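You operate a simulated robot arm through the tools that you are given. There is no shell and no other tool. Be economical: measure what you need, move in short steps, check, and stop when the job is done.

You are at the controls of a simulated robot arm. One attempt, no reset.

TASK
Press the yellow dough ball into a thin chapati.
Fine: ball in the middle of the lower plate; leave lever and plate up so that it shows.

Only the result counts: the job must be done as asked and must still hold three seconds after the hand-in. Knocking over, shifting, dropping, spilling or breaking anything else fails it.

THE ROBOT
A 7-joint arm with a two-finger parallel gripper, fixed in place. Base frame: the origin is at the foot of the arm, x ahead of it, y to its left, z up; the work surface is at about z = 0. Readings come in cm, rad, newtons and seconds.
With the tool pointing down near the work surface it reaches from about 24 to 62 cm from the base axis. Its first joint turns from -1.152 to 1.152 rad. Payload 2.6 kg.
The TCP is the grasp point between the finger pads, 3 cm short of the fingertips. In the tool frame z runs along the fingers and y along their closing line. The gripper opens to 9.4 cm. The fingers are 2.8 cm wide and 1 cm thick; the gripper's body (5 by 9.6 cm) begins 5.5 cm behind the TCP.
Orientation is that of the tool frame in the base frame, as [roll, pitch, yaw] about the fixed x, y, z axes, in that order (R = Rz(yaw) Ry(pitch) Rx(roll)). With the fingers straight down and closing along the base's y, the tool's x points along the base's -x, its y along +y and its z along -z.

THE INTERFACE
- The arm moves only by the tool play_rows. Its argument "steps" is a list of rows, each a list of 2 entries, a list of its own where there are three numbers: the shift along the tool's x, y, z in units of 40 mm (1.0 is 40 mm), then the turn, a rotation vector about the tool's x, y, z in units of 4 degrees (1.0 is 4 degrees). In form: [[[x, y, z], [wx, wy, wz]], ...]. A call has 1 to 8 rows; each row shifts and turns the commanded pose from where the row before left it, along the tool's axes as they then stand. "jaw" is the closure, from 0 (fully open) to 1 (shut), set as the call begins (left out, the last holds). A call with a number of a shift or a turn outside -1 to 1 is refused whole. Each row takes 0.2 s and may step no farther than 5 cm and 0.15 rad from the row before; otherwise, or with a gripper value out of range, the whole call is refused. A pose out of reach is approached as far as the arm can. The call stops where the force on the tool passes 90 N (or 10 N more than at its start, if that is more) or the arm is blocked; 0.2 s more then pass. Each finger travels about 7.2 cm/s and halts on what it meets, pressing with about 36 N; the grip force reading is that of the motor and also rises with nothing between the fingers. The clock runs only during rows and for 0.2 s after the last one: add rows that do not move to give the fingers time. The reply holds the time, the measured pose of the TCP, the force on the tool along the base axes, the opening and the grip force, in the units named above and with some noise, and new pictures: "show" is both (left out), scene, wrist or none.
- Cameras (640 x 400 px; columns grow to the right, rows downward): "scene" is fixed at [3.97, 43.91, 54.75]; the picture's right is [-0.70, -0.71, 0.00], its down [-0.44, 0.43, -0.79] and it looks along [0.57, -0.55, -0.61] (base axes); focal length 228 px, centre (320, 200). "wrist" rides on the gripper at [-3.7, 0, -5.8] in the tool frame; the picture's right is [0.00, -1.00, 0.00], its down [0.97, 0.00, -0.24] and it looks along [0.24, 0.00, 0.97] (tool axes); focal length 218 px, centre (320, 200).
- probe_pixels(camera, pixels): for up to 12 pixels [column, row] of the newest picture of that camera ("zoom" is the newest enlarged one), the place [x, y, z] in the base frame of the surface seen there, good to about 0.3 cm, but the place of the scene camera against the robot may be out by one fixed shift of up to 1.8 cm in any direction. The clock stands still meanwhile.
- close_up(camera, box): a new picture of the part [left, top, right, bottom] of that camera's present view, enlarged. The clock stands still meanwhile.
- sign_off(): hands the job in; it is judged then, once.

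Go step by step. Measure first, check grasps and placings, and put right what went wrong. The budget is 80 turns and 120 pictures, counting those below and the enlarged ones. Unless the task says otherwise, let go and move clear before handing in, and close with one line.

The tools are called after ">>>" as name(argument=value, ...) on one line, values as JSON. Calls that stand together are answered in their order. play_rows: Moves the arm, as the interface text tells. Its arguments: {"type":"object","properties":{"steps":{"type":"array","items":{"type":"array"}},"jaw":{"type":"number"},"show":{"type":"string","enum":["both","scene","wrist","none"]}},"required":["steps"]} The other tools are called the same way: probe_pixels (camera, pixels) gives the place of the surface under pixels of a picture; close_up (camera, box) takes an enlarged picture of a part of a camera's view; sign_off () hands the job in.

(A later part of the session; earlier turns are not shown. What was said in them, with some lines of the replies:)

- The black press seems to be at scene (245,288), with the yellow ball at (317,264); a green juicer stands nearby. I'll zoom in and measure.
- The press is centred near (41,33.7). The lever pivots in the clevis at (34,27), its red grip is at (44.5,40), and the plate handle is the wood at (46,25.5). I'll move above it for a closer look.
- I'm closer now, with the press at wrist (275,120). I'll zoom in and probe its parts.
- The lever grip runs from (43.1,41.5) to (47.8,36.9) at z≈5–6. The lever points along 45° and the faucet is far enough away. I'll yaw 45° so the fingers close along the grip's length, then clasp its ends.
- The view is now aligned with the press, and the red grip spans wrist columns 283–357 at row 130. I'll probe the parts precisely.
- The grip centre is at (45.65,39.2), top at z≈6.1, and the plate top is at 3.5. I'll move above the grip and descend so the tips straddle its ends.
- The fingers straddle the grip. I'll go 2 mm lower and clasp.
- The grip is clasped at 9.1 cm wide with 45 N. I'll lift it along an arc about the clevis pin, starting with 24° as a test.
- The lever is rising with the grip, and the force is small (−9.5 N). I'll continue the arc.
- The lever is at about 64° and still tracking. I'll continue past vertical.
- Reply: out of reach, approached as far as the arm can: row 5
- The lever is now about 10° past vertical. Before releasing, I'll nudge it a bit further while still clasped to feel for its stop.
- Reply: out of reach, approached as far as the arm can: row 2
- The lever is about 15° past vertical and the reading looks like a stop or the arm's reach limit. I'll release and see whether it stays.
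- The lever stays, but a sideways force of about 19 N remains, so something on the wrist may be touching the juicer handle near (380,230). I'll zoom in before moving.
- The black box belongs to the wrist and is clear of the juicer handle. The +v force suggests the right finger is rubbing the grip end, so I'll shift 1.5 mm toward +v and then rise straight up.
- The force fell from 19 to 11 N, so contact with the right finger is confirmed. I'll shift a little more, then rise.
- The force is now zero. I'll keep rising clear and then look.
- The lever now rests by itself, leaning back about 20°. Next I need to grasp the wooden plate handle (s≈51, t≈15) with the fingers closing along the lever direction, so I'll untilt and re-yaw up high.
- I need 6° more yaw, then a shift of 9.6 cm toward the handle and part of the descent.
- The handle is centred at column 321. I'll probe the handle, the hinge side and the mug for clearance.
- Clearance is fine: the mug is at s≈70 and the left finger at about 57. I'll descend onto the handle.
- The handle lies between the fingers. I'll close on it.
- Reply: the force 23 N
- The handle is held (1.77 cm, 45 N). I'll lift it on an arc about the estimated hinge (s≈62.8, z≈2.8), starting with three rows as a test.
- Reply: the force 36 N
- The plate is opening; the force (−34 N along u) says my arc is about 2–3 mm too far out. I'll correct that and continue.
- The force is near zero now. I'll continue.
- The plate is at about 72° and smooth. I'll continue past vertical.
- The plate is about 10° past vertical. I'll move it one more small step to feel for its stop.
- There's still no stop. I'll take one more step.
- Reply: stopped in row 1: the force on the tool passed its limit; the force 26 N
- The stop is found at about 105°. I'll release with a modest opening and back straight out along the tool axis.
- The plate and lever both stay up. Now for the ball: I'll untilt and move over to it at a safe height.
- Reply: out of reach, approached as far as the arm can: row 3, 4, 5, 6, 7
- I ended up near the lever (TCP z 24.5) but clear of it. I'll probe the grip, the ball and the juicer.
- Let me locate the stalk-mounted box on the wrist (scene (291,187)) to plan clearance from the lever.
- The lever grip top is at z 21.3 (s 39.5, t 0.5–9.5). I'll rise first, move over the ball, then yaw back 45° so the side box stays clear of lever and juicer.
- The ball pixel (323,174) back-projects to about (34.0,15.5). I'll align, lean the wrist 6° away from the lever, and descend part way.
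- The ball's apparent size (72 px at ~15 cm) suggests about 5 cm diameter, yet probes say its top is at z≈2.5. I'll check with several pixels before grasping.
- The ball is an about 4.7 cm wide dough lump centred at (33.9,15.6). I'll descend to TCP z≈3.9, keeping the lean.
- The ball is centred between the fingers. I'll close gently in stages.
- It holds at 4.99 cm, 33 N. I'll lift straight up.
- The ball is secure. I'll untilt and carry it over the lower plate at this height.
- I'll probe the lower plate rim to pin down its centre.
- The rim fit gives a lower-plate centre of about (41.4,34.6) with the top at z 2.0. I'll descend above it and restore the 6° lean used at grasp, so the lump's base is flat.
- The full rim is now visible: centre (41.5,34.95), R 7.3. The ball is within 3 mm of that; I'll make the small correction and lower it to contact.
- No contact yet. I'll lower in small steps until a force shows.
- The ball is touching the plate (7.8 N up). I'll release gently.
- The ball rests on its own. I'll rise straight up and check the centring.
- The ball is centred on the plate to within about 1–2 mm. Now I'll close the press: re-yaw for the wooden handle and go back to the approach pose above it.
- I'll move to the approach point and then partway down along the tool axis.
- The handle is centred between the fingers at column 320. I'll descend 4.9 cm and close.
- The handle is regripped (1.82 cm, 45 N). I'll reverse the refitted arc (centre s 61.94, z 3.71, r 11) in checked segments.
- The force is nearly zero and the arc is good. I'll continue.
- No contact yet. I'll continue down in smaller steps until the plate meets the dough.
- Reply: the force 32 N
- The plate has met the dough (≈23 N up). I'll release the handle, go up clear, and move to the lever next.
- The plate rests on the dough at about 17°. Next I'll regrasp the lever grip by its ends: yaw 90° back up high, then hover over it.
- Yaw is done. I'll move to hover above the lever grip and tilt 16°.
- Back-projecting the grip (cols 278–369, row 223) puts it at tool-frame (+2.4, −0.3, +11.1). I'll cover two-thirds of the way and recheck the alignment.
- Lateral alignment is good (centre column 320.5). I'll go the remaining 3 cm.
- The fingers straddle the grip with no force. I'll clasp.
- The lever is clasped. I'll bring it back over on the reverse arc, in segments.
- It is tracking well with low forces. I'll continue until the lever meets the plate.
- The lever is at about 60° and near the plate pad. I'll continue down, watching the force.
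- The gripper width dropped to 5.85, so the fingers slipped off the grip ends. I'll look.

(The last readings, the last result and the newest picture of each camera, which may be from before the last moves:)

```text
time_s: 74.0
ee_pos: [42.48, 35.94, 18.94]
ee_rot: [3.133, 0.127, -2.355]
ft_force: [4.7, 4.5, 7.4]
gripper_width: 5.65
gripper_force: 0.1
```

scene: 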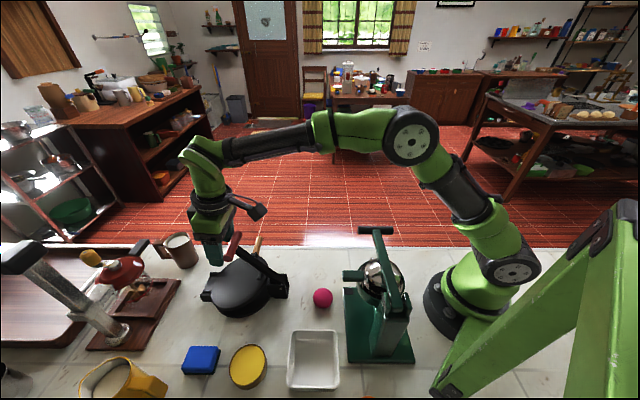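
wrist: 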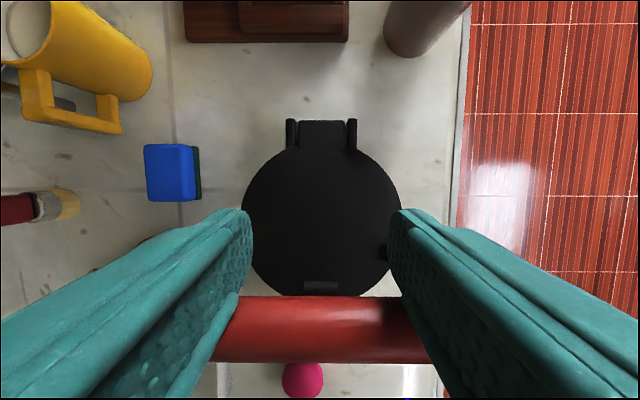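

The lever rests on the plate at about 55°, and the fingers are now just beyond the grip. I'll back away upward, close the fingers, and then press the grip down with the fingertips from above.

>>> play_rows(steps=[[[-0.12, 0, 0], [0, 0, 0]], [[0, 0, -0.5], [0, 0, 0]], [[0, 0, -0.8], [0, 0, 0]], [[0, 0, -0.8], [0, 0, 0]], [[0.5, 0, 0], [0, 0, 0]], [[0.5, 0, 0], [0, 0, 0]], [[0.5, 0, 0], [0, 0, 0]]], jaw=0.4)

```text
time_s: 75.6
ee_pos: [37.83, 31.36, 26.57]
ee_rot: [3.132, 0.126, -2.36]
ft_force: [0.0, 0.1, -0.1]
gripper_width: 5.65
gripper_force: 0.0
```

scene: 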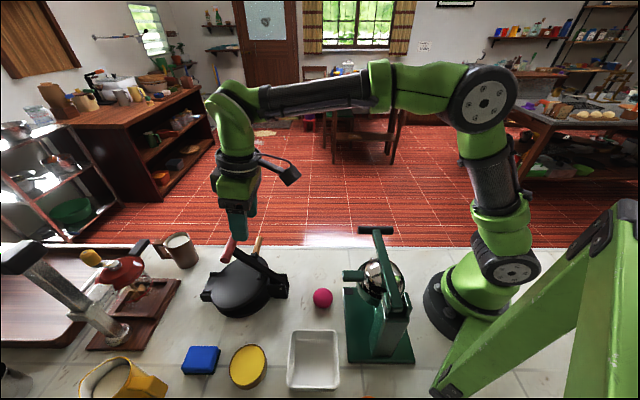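
wrist: 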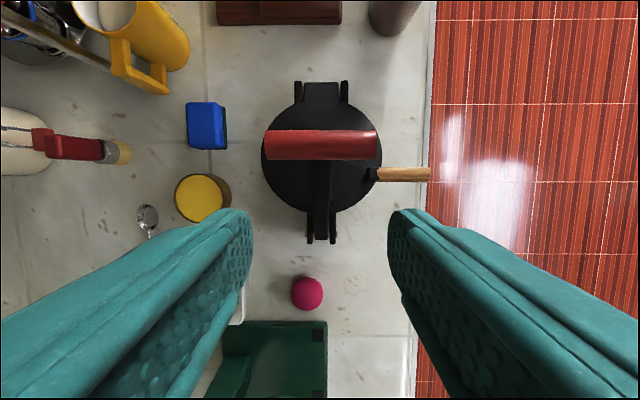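

The view is clear again; I'll probe the grip and the plate tilt.

>>> probe_pixels(camera="wrist", pixels=[[320, 143], [320, 135], [320, 153], [275, 143], [370, 143], [320, 200], [290, 195], [290, 115], [320, 95], [400, 175]])

>>> close_up(camera="scene", box=[180, 200, 340, 330])

```text
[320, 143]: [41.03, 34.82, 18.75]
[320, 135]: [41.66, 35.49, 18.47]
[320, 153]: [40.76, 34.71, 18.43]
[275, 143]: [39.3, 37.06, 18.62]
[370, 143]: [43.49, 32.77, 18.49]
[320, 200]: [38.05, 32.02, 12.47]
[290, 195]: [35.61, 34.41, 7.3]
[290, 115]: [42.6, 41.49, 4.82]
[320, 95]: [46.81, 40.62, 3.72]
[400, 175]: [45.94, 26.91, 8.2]
```

```text
3.08 times, centred on (260, 265) of scene
```

zoom: 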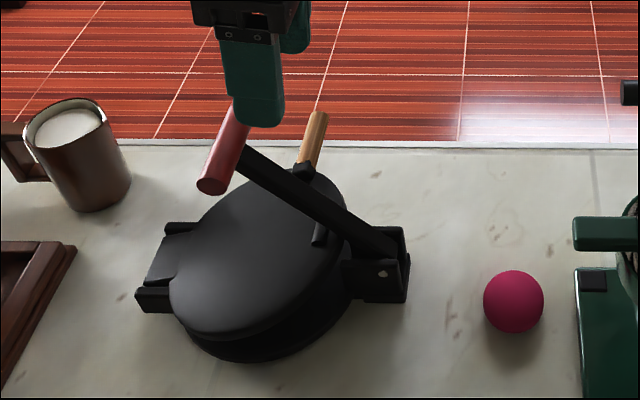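

Grip centre: s 53.9, z 17.9 (lever ≈53°). I'll close the fingers and tilt about 45° so the fingertips push perpendicular to the lever.

>>> play_rows(steps=[[[0, 0, 0], [0, -1, 0]], [[0, 0, 0], [0, -1, 0]], [[0, 0, 0], [0, -1, 0]], [[0, 0, 0], [0, -1, 0]], [[0, 0, 0], [0, -1, 0]], [[0, 0, 0], [0, -1, 0]], [[0, 0, 0], [0, -1, 0]], [[0, 0, 0], [0, -1, 0]]], jaw=1, show="none")

>>> play_rows(steps=[[[0, 0, 0], [0, -1, 0]], [[0, 0, 0], [0, -0.5, 0]], [[0.33, 0, 0.5], [0, 0, 0]], [[0.33, 0, 0.4], [0, 0, 0]]])

>>> close_up(camera="scene", box=[180, 170, 340, 300])

```text
time_s: 77.4
ee_pos: [37.86, 31.34, 26.54]
ee_rot: [3.127, 0.686, -2.367]
ft_force: [0.1, 0.7, -0.4]
gripper_width: 0.0
gripper_force: 32.5
```

```text
time_s: 78.4
ee_pos: [38.31, 32.0, 22.23]
ee_rot: [3.125, 0.79, -2.369]
ft_force: [0.0, -0.3, 0.3]
gripper_width: 0.0
gripper_force: 32.8
```

scene: 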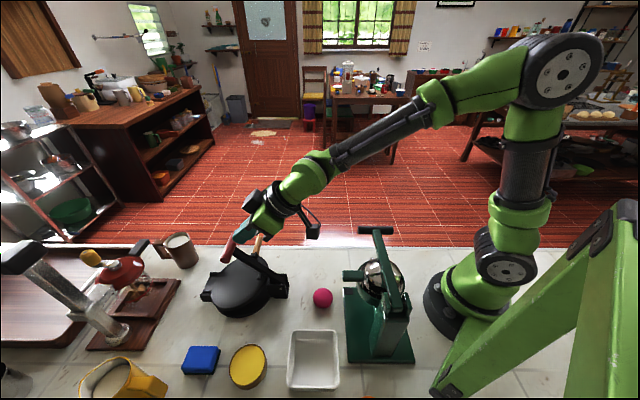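
wrist: 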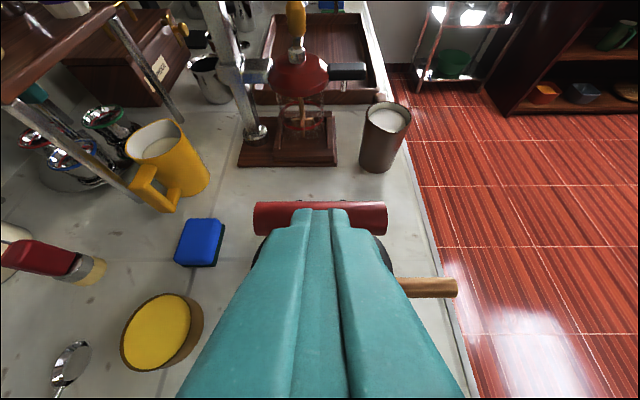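

```text
3.08 times, centred on (260, 235) of scene
```

zoom: 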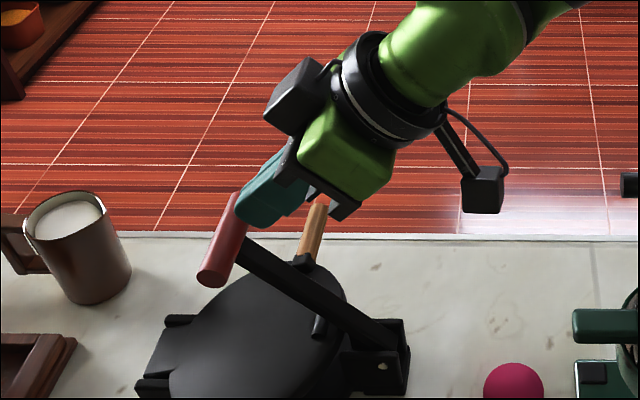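

The fingertips face the grip squarely. I'll advance to contact and start pressing along the lever's arc.

>>> play_rows(steps=[[[0, 0, 0.4], [0, 0, 0]], [[0, 0, 0.15], [0, 0, 0]], [[-0.077, 0, 0.273], [0, 0.85, 0]]], show="none")

```text
time_s: 79.2
ee_pos: [40.04, 33.69, 20.19]
ee_rot: [3.127, 0.731, -2.371]
ft_force: [-24.8, -23.1, 23.3]
gripper_width: 0.02
gripper_force: 33.3
```

It is pressing with ~41 N and tracking the arc. I'll continue.

>>> play_rows(steps=[[[-0.08, 0, 0.273], [0, 0.85, 0]], [[-0.08, 0, 0.273], [0, 0.85, 0]]], show="wrist")

```text
time_s: 79.8
ee_pos: [41.49, 35.1, 18.89]
ee_rot: [3.129, 0.617, -2.364]
ft_force: [-9.3, -12.0, 15.0]
gripper_width: 0.0
gripper_force: 33.2
```

wrist: 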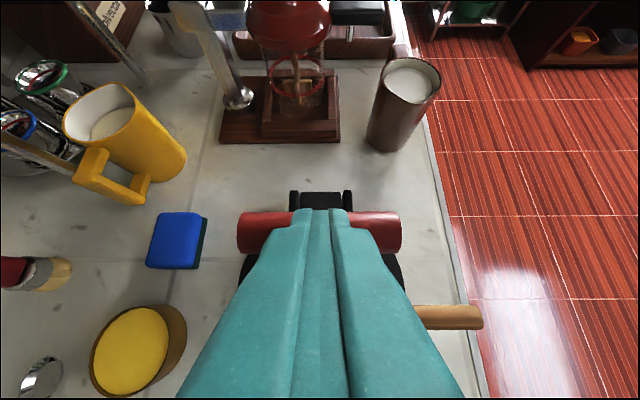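

The lever is going down smoothly (now ~41°, 21 N). I'll continue.

>>> play_rows(steps=[[[-0.078, 0, 0.273], [0, 0.85, 0]], [[-0.076, 0, 0.275], [0, 0.85, 0]], [[-0.074, 0, 0.273], [0, 0.85, 0]]], show="none")

>>> play_rows(steps=[[[-0.07, 0, 0.273], [0, 0.85, 0]], [[-0.068, 0, 0.273], [0, 0.85, 0]]])

>>> close_up(camera="scene", box=[180, 200, 340, 330])

```text
time_s: 80.6
ee_pos: [42.99, 36.81, 16.29]
ee_rot: [3.129, 0.427, -2.362]
ft_force: [0.0, 0.5, 1.4]
gripper_width: 0.0
gripper_force: 33.4
```

```text
time_s: 81.2
ee_pos: [44.08, 37.75, 14.79]
ee_rot: [3.132, 0.312, -2.359]
ft_force: [-1.8, -0.7, 0.6]
gripper_width: 0.0
gripper_force: 32.9
```

scene: 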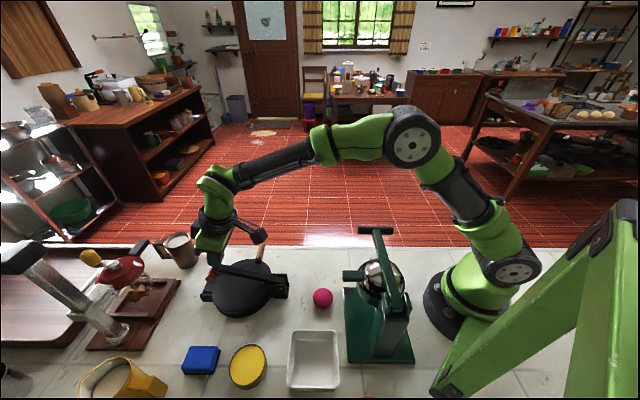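
wrist: 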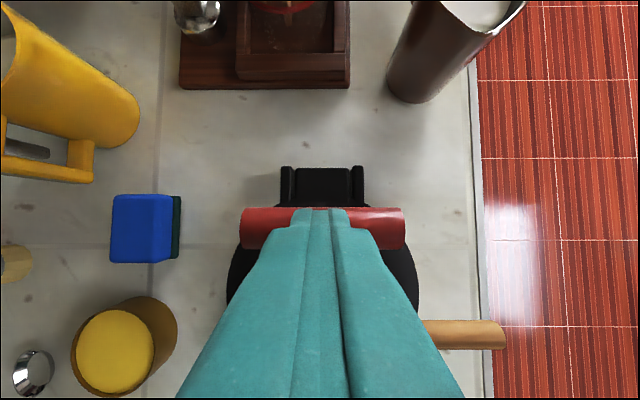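

```text
3.08 times, centred on (260, 265) of scene
```

zoom: 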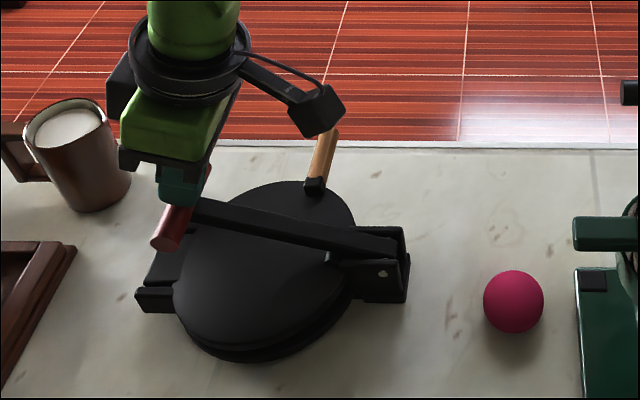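

The plate is nearly shut. I'll continue down to the bottom.

>>> play_rows(steps=[[[-0.066, 0, 0.273], [0, 0.85, 0]], [[-0.062, 0, 0.273], [0, 0.85, 0]], [[-0.058, 0, 0.273], [0, 0.85, 0]], [[-0.054, 0, 0.273], [0, 0.85, 0]]], show="none")

```text
time_s: 82.2
ee_pos: [45.58, 39.09, 10.52]
ee_rot: [3.132, 0.075, -2.36]
ft_force: [0.8, -1.1, 0.5]
gripper_width: 0.02
gripper_force: 32.9
```

>>> play_rows(steps=[[[-0.03, 0, 0.25], [0, 0.8, 0]], [[0, 0, 0.1], [0, 0, 0]], [[0, 0, 0.1], [0, 0, 0]]], show="wrist")

```text
time_s: 83.0
ee_pos: [45.53, 39.23, 9.15]
ee_rot: [3.134, 0.026, -2.357]
ft_force: [2.6, -0.8, 8.1]
gripper_width: 0.02
gripper_force: 32.9
```

wrist: 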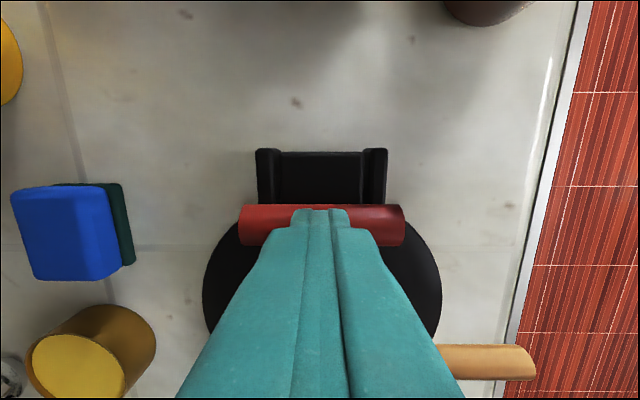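

The lever is at its original closed height (contact at TCP z 9.15). I'll press firmly and hold for a while.

>>> play_rows(steps=[[[0, 0, 0.08], [0, 0, 0]], [[0, 0, 0.08], [0, 0, 0]], [[0, 0, 0.06], [0, 0, 0]], [[0, 0, 0], [0, 0, 0]], [[0, 0, 0], [0, 0, 0]], [[0, 0, 0], [0, 0, 0]]], show="none")

```text
time_s: 84.4
ee_pos: [45.75, 39.43, 8.75]
ee_rot: [3.133, 0.033, -2.358]
ft_force: [-12.1, -21.0, 46.2]
gripper_width: 0.0
gripper_force: 32.6
```

>>> play_rows(steps=[[[0, 0, 0.08], [0, 0, 0]], [[0, 0, 0.06], [0, 0, 0]], [[0, 0, 0], [0, 0, 0]], [[0, 0, 0], [0, 0, 0]], [[0, 0, 0], [0, 0, 0]]], show="none")

```text
time_s: 85.6
ee_pos: [45.73, 39.43, 8.74]
ee_rot: [3.131, 0.038, -2.362]
ft_force: [-18.1, -29.3, 65.6]
gripper_width: 0.01
gripper_force: 33.1
```

The lever is bottomed out at 74 N. Now I'll reopen: rise, open the jaw fully, and straddle the grip again as at first.

>>> play_rows(steps=[[[0, 0, -0.5], [0, 0, 0]], [[0, 0, -0.5], [0, 0, 0]], [[0, 0, -0.5], [0, 0.5, 0]], [[0, 0, 0], [0, 0, 0]], [[0, 0, 0], [0, 0, 0]]], jaw=0, show="wrist")

```text
time_s: 86.8
ee_pos: [45.57, 39.15, 13.51]
ee_rot: [3.133, -0.014, -2.358]
ft_force: [0.4, 1.3, 0.3]
gripper_width: 9.42
gripper_force: 0.0
```

wrist: 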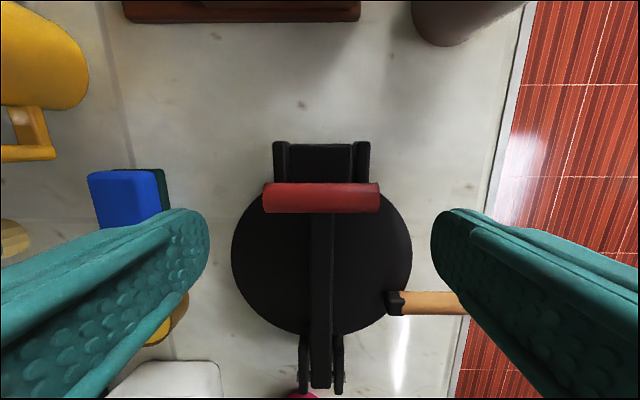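

The grip is centred (column 321). I'll descend to z≈7.05 and clasp.

>>> play_rows(steps=[[[0, -0.015, 0.8], [0, -0.2, 0]], [[-0.02, 0, 0.6], [0, 0, 0]], [[0, 0, 0.21], [0, 0, 0]]], show="wrist")

>>> play_rows(steps=[[[0, 0, 0], [0, 0, 0]], [[0, 0, 0], [0, 0, 0]]], jaw=0.4, show="none")

```text
time_s: 87.6
ee_pos: [45.54, 39.16, 7.1]
ee_rot: [3.131, 0.001, -2.358]
ft_force: [0.3, 0.5, -0.6]
gripper_width: 9.39
gripper_force: 0.0
```

wrist: 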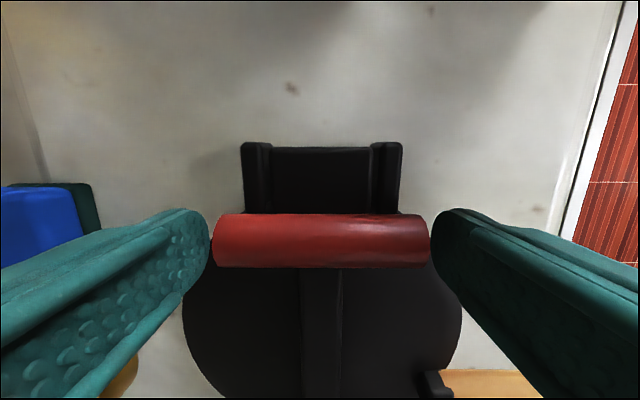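

```text
time_s: 88.2
ee_pos: [45.47, 39.17, 7.16]
ee_rot: [3.131, 0.0, -2.358]
ft_force: [0.8, 0.0, -1.4]
gripper_width: 9.1
gripper_force: 45.4
```

The grip is clasped. I'll lift the lever on the same arc as before.

>>> play_rows(steps=[[[0.072, 0, -0.549], [0, -1, 0]], [[0.11, 0, -0.545], [0, -1, 0]], [[0.148, 0, -0.538], [0, -1, 0]], [[0.185, 0, -0.529], [0, -1, 0]]], show="none")

>>> play_rows(steps=[[[0.222, 0, -0.517], [0, -1, 0]], [[0.257, 0, -0.503], [0, -1, 0]], [[0.292, 0, -0.485], [0, -1, 0]], [[0.325, 0, -0.466], [0, -1, 0]]])

```text
time_s: 89.2
ee_pos: [43.56, 36.93, 15.28]
ee_rot: [3.128, 0.278, -2.361]
ft_force: [-5.3, -1.1, -8.7]
gripper_width: 9.11
gripper_force: 45.1
```

```text
time_s: 90.2
ee_pos: [38.59, 32.31, 21.04]
ee_rot: [3.126, 0.565, -2.362]
ft_force: [-4.2, 11.1, -4.1]
gripper_width: 9.11
gripper_force: 45.1
```

scene: 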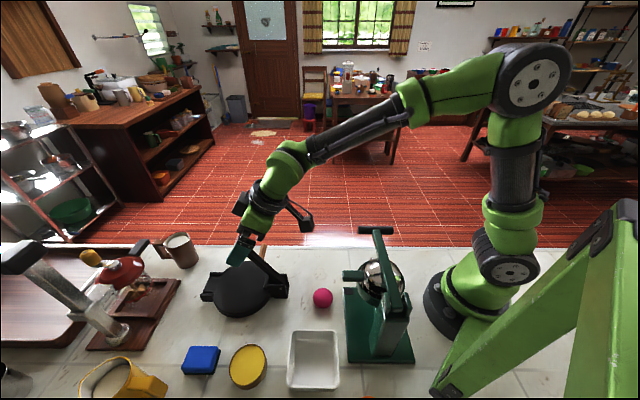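
wrist: 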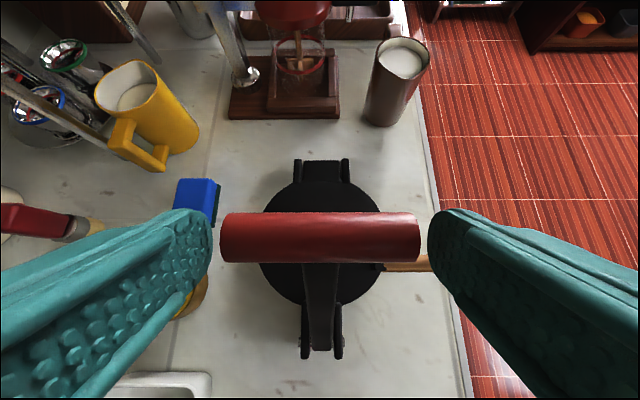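

It is tracking as before. I'll continue past vertical, now with a fixed tilt.

>>> play_rows(steps=[[[0.276, 0, -0.385], [0, 0, 0]], [[0.375, 0, -0.391], [0, 0, 0]], [[0.427, 0, -0.331], [0, 0, 0]], [[0.467, 0, -0.271], [0, 0, 0]], [[0.502, 0, -0.202], [0, 0, 0]], [[0.195, 0, -0.057], [0, 0, 0]]])

```text
time_s: 91.6
ee_pos: [30.85, 24.58, 22.0]
ee_rot: [3.13, 0.565, -2.362]
ft_force: [-11.9, 14.4, 19.7]
gripper_width: 9.11
gripper_force: 44.7
```

scene: 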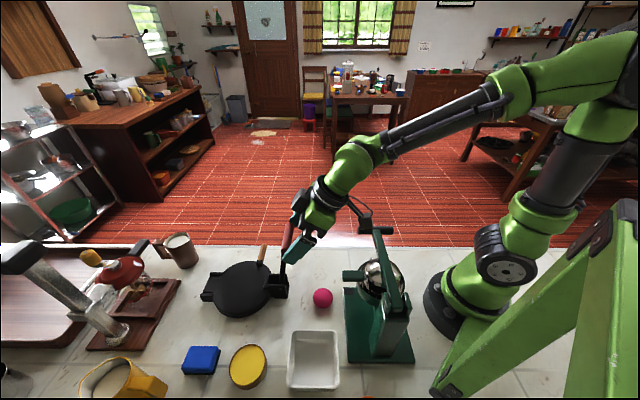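
wrist: 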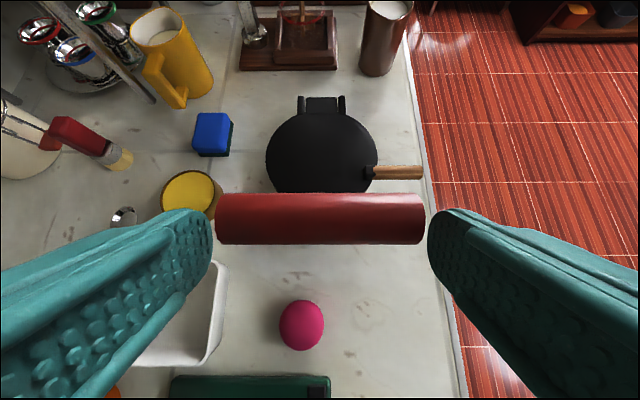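

The lever is back past vertical at its stop. I'll release.

>>> play_rows(steps=[[[0, 0, 0], [0, 0, 0]], [[0, 0, 0], [0, 0, 0]]], jaw=0, show="none")

```text
time_s: 92.2
ee_pos: [30.71, 24.2, 21.65]
ee_rot: [3.127, 0.553, -2.365]
ft_force: [-8.2, 8.6, -3.5]
gripper_width: 9.39
gripper_force: 0.0
5 turns are left
```

The lever is up and released with only a light rub. I'll exit upward, then untilt, yaw and hover over the plate handle in one go.

>>> play_rows(steps=[[[0, 0.05, 0], [0, 0, 0]], [[-0.13, 0, -0.21], [0, 0, 0]], [[-0.26, 0, -0.42], [0, 0, 0]], [[-0.26, 0, -0.42], [0, 0, 0]], [[-0.26, 0, -0.42], [0, 0, 0]], [[-0.26, 0, -0.42], [0, 0, 0]], [[-0.26, 0, -0.42], [0, 0, 0]]], show="none")

>>> play_rows(steps=[[[0, 0, 0], [0, 1, 0]], [[0, 0, 0], [0, 1, 0]], [[0, 0, 0], [0, 1, 0]], [[0, 0, 0], [0, 1, 0]], [[0, 0, 0], [0, 1, 0]], [[0, 0, 0], [0, 1, 0]], [[0, 0, 0], [0, 1, 0]], [[0, 0, 0], [0, 0.92, 0]]], show="none")

>>> play_rows(steps=[[[-0.76, -0.65, 0], [0, 0, 0]], [[-0.76, -0.65, 0], [0, 0, 0]], [[-0.76, -0.65, 0], [0, 0, 0]], [[-0.76, -0.65, 0], [0, 0, 0]], [[0, 0, 0], [0, 0, 1]], [[0, 0, 0], [0, 0, 1]], [[0, 0, 0], [0, 0, 1]], [[0, 0, 0], [0, 0, 1]]], show="none")

>>> play_rows(steps=[[[0, 0, 0], [0, 0, 1]], [[0, 0, 0], [0, 0, 1]], [[0, 0, 0], [0, 0, 1]], [[0, 0, 0], [0, 0, 1]], [[0, 0, 0], [0, 0, 1]], [[0, 0, 0], [0, 0, 1]], [[0, 0, 0], [0, 0, 1]], [[0, 0, 0], [0, 0, 1]]], show="none")

>>> play_rows(steps=[[[0, 0, 0.2], [0, 0, 1]], [[0, 0, 0.2], [0, 0, 1]], [[0, 0, 0.2], [0, 0, 1]], [[0, 0, 0.2], [0, 0, 1]], [[0, 0, 0.2], [0, 0, 1]], [[0, 0, 0.2], [0, 0, 1]], [[0, 0, 0.2], [0, 0, 1]], [[0, 0, 0.2], [0, 0, 1]]], show="none")

>>> play_rows(steps=[[[0, 0, 0.2], [0, 0, 1]], [[0, 0, 0.2], [0, 0, 1]], [[0, 0, 0.2], [0, 0, 0.5]], [[0, 0, 0], [0, 0, 0]]])

>>> probe_pixels(camera="wrist", pixels=[[321, 170], [321, 190], [321, 205], [300, 260]])

```text
time_s: 93.8
ee_pos: [30.67, 24.42, 32.6]
ee_rot: [3.129, 0.56, -2.363]
ft_force: [0.0, -0.8, -0.7]
gripper_width: 9.42
gripper_force: 0.0
```

```text
time_s: 95.6
ee_pos: [30.61, 24.39, 32.73]
ee_rot: [3.13, 0.003, -2.358]
ft_force: [0.1, -1.1, 0.8]
gripper_width: 9.39
gripper_force: 0.1
```

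```text
time_s: 97.4
ee_pos: [46.68, 25.56, 32.63]
ee_rot: [3.128, 0.004, -2.639]
ft_force: [0.0, -0.2, -1.0]
gripper_width: 9.42
gripper_force: 0.0
```

```text
time_s: 99.2
ee_pos: [46.59, 25.55, 32.63]
ee_rot: [3.131, -0.004, 3.086]
ft_force: [-0.4, -0.2, 0.6]
gripper_width: 9.4
gripper_force: 0.2
```

```text
time_s: 101.0
ee_pos: [46.67, 25.54, 26.24]
ee_rot: [3.134, -0.009, 2.526]
ft_force: [0.1, -0.6, -0.5]
gripper_width: 9.39
gripper_force: 0.1
```

```text
time_s: 102.0
ee_pos: [46.65, 25.71, 23.84]
ee_rot: [3.136, -0.011, 2.354]
ft_force: [0.1, 0.2, 0.7]
gripper_width: 9.38
gripper_force: 0.0
```

scene: 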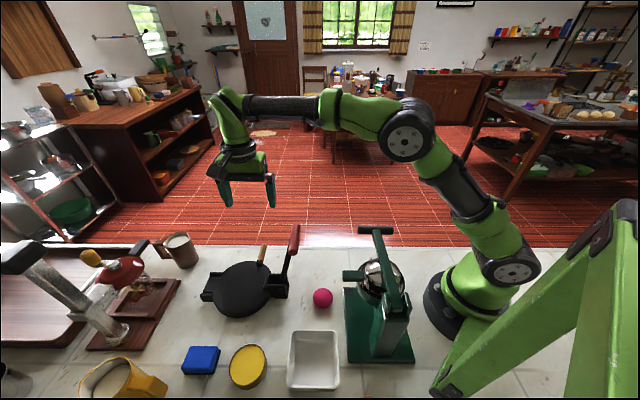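
wrist: 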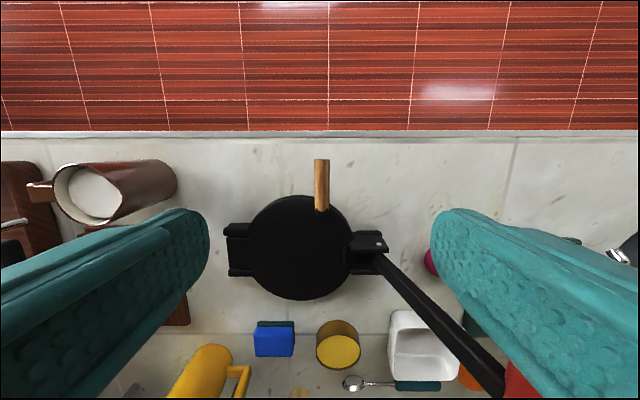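

```text
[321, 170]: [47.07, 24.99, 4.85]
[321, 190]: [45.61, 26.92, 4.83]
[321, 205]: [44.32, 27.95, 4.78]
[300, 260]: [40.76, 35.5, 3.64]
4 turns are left
```

The handle is centred (column 321, top z 4.85) and the plate is closed flat. I'll descend, grip it, and lift the plate halfway along the refitted arc.

>>> play_rows(steps=[[[0, 0, 0.8], [0, 0, 0]], [[0, 0, 0.8], [0, 0, 0]], [[0, 0, 0.8], [0, 0, 0]], [[0, 0, 0.8], [0, 0, 0]], [[0, 0, 0.8], [0, 0, 0]], [[0, 0, 0.5], [0, 0, 0]], [[0, 0, 0.19], [0, 0, 0]]], show="none")

>>> play_rows(steps=[[[0, 0, 0], [0, 0, 0]], [[0, 0, 0], [0, 0, 0]], [[0, 0, 0], [0, 0, 0]], [[0, 0, 0], [0, 0, 0]]], jaw=1, show="none")

>>> play_rows(steps=[[[0, 0, -0.48], [-0.5, 0, 0]], [[0, 0.108, -0.364], [-0.5, 0, 0]], [[0, 0.174, -0.336], [-0.5, 0, 0]], [[0, 0.226, -0.306], [-0.5, 0, 0]], [[0, 0.278, -0.254], [-0.5, 0, 0]], [[0, 0.316, -0.206], [-0.5, 0, 0]], [[0, 0.347, -0.143], [-0.5, 0, 0]], [[0, 0.365, -0.079], [-0.5, 0, 0]]])

>>> close_up(camera="scene", box=[170, 190, 330, 330])

```text
time_s: 103.6
ee_pos: [46.58, 25.92, 5.02]
ee_rot: [3.134, -0.011, 2.355]
ft_force: [-0.1, 0.1, 0.8]
gripper_width: 9.42
gripper_force: 0.1
```

```text
time_s: 104.6
ee_pos: [46.35, 25.75, 5.08]
ee_rot: [3.141, -0.012, 2.353]
ft_force: [-19.0, -13.9, 7.9]
gripper_width: 1.77
gripper_force: 45.1
```

```text
time_s: 106.4
ee_pos: [51.16, 30.36, 14.94]
ee_rot: [2.855, -0.012, 2.356]
ft_force: [-7.7, -1.1, 0.9]
gripper_width: 1.78
gripper_force: 45.4
```

scene: 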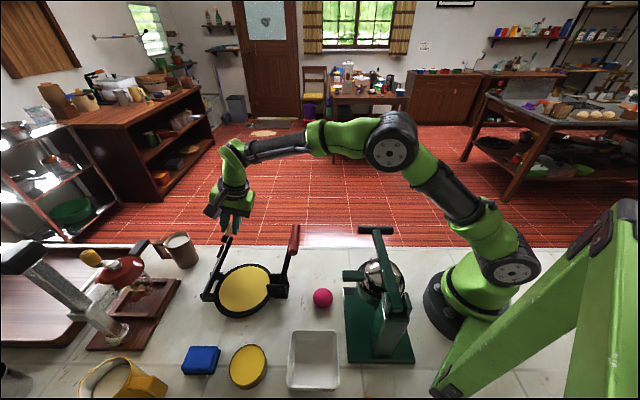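
wrist: 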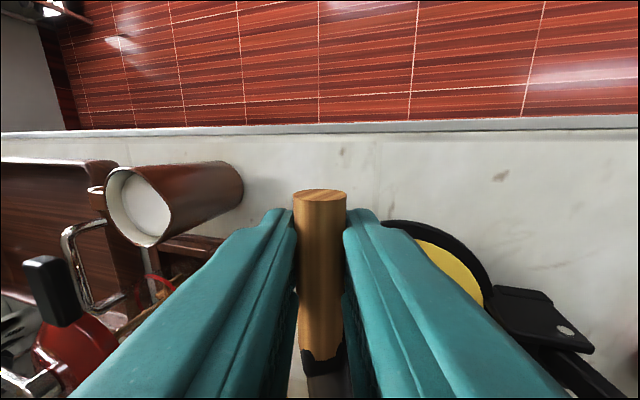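

```text
2.86 times, centred on (250, 260) of scene
3 turns are left
```

zoom: 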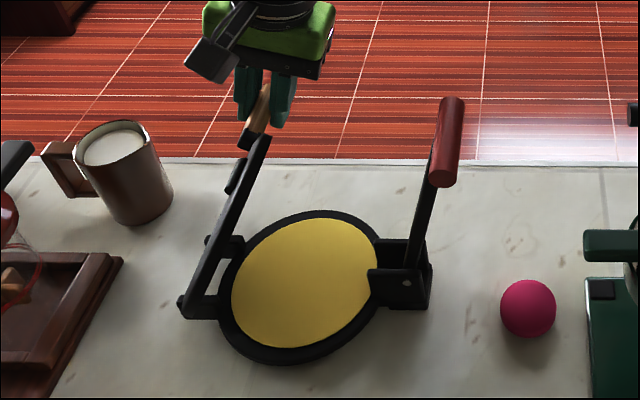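

A thin chapati now shows on the lower plate. I'll finish opening the plate to its stop, release, and retreat along the tool axis.

>>> play_rows(steps=[[[0, 0.375, -0.012], [-0.5, 0, 0]], [[0, 0.372, 0.052], [-0.5, 0, 0]], [[0, 0.356, 0.119], [-0.5, 0, 0]], [[0, 0.329, 0.181], [-0.5, 0, 0]], [[0, 0.3, 0.235], [-0.25, 0, 0]], [[0, 0.199, 0.206], [0, 0, 0]]], show="none")

>>> play_rows(steps=[[[0, 0, 0], [0, 0, 0]], [[0, 0, 0], [0, 0, 0]], [[0, 0, 0], [0, 0, 0]]], jaw=0.6, show="none")

>>> play_rows(steps=[[[0, 0, -0.5], [0, 0, 0]], [[0, 0, -0.8], [0, 0, 0]], [[0, 0, -0.8], [0, 0, 0]], [[0, 0, -0.8], [0, 0, 0]], [[0, 0, 0], [0, 0, 0]]])

>>> close_up(camera="scene", box=[150, 190, 330, 330])

```text
time_s: 107.8
ee_pos: [57.05, 36.34, 14.89]
ee_rot: [2.695, -0.009, 2.355]
ft_force: [-2.1, 3.3, 4.9]
gripper_width: 1.75
gripper_force: 45.1
```

```text
time_s: 108.6
ee_pos: [57.0, 36.25, 14.72]
ee_rot: [2.7, -0.01, 2.354]
ft_force: [-0.8, 0.1, 0.7]
gripper_width: 3.76
gripper_force: 0.1
```

```text
time_s: 109.8
ee_pos: [53.74, 32.49, 25.16]
ee_rot: [2.701, -0.011, 2.355]
ft_force: [-0.2, 0.7, -0.4]
gripper_width: 3.78
gripper_force: 0.0
```

scene: 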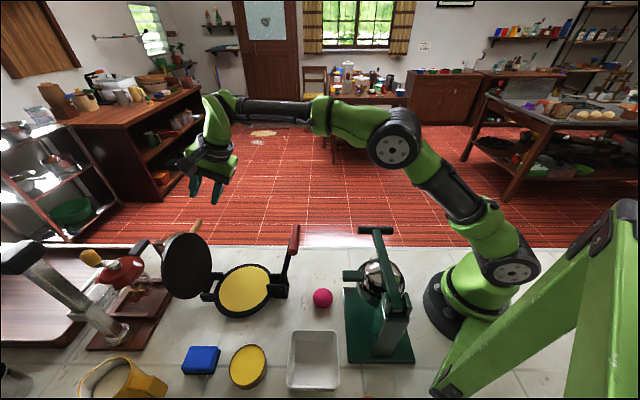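
wrist: 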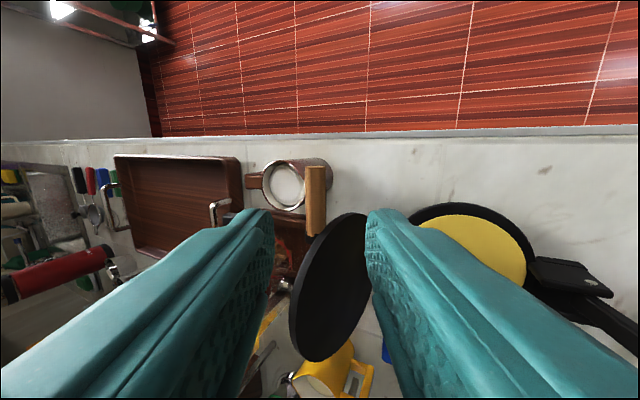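

```text
2.86 times, centred on (240, 260) of scene
2 turns are left
```

zoom: 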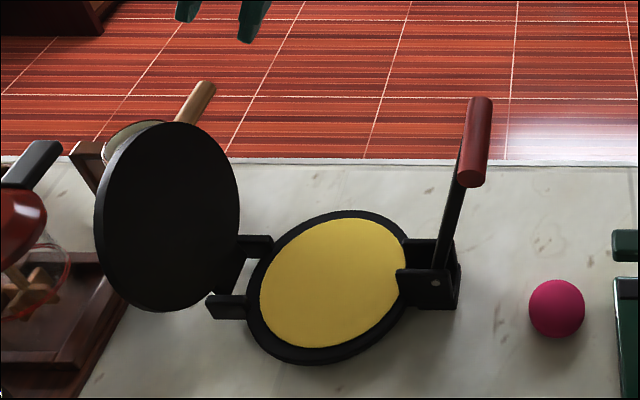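

The final pictures show a thin chapati in the middle of the lower plate (scene (243,290)). Lever and upper plate are both standing open, the arm is clear and everything else is in place, so I'm handing in.

>>> sign_off()

```text
The job is handed in.
```

The yellow dough ball is now a thin chapati in the middle of the lower plate, with the lever and upper plate left up, and the job is handed in.
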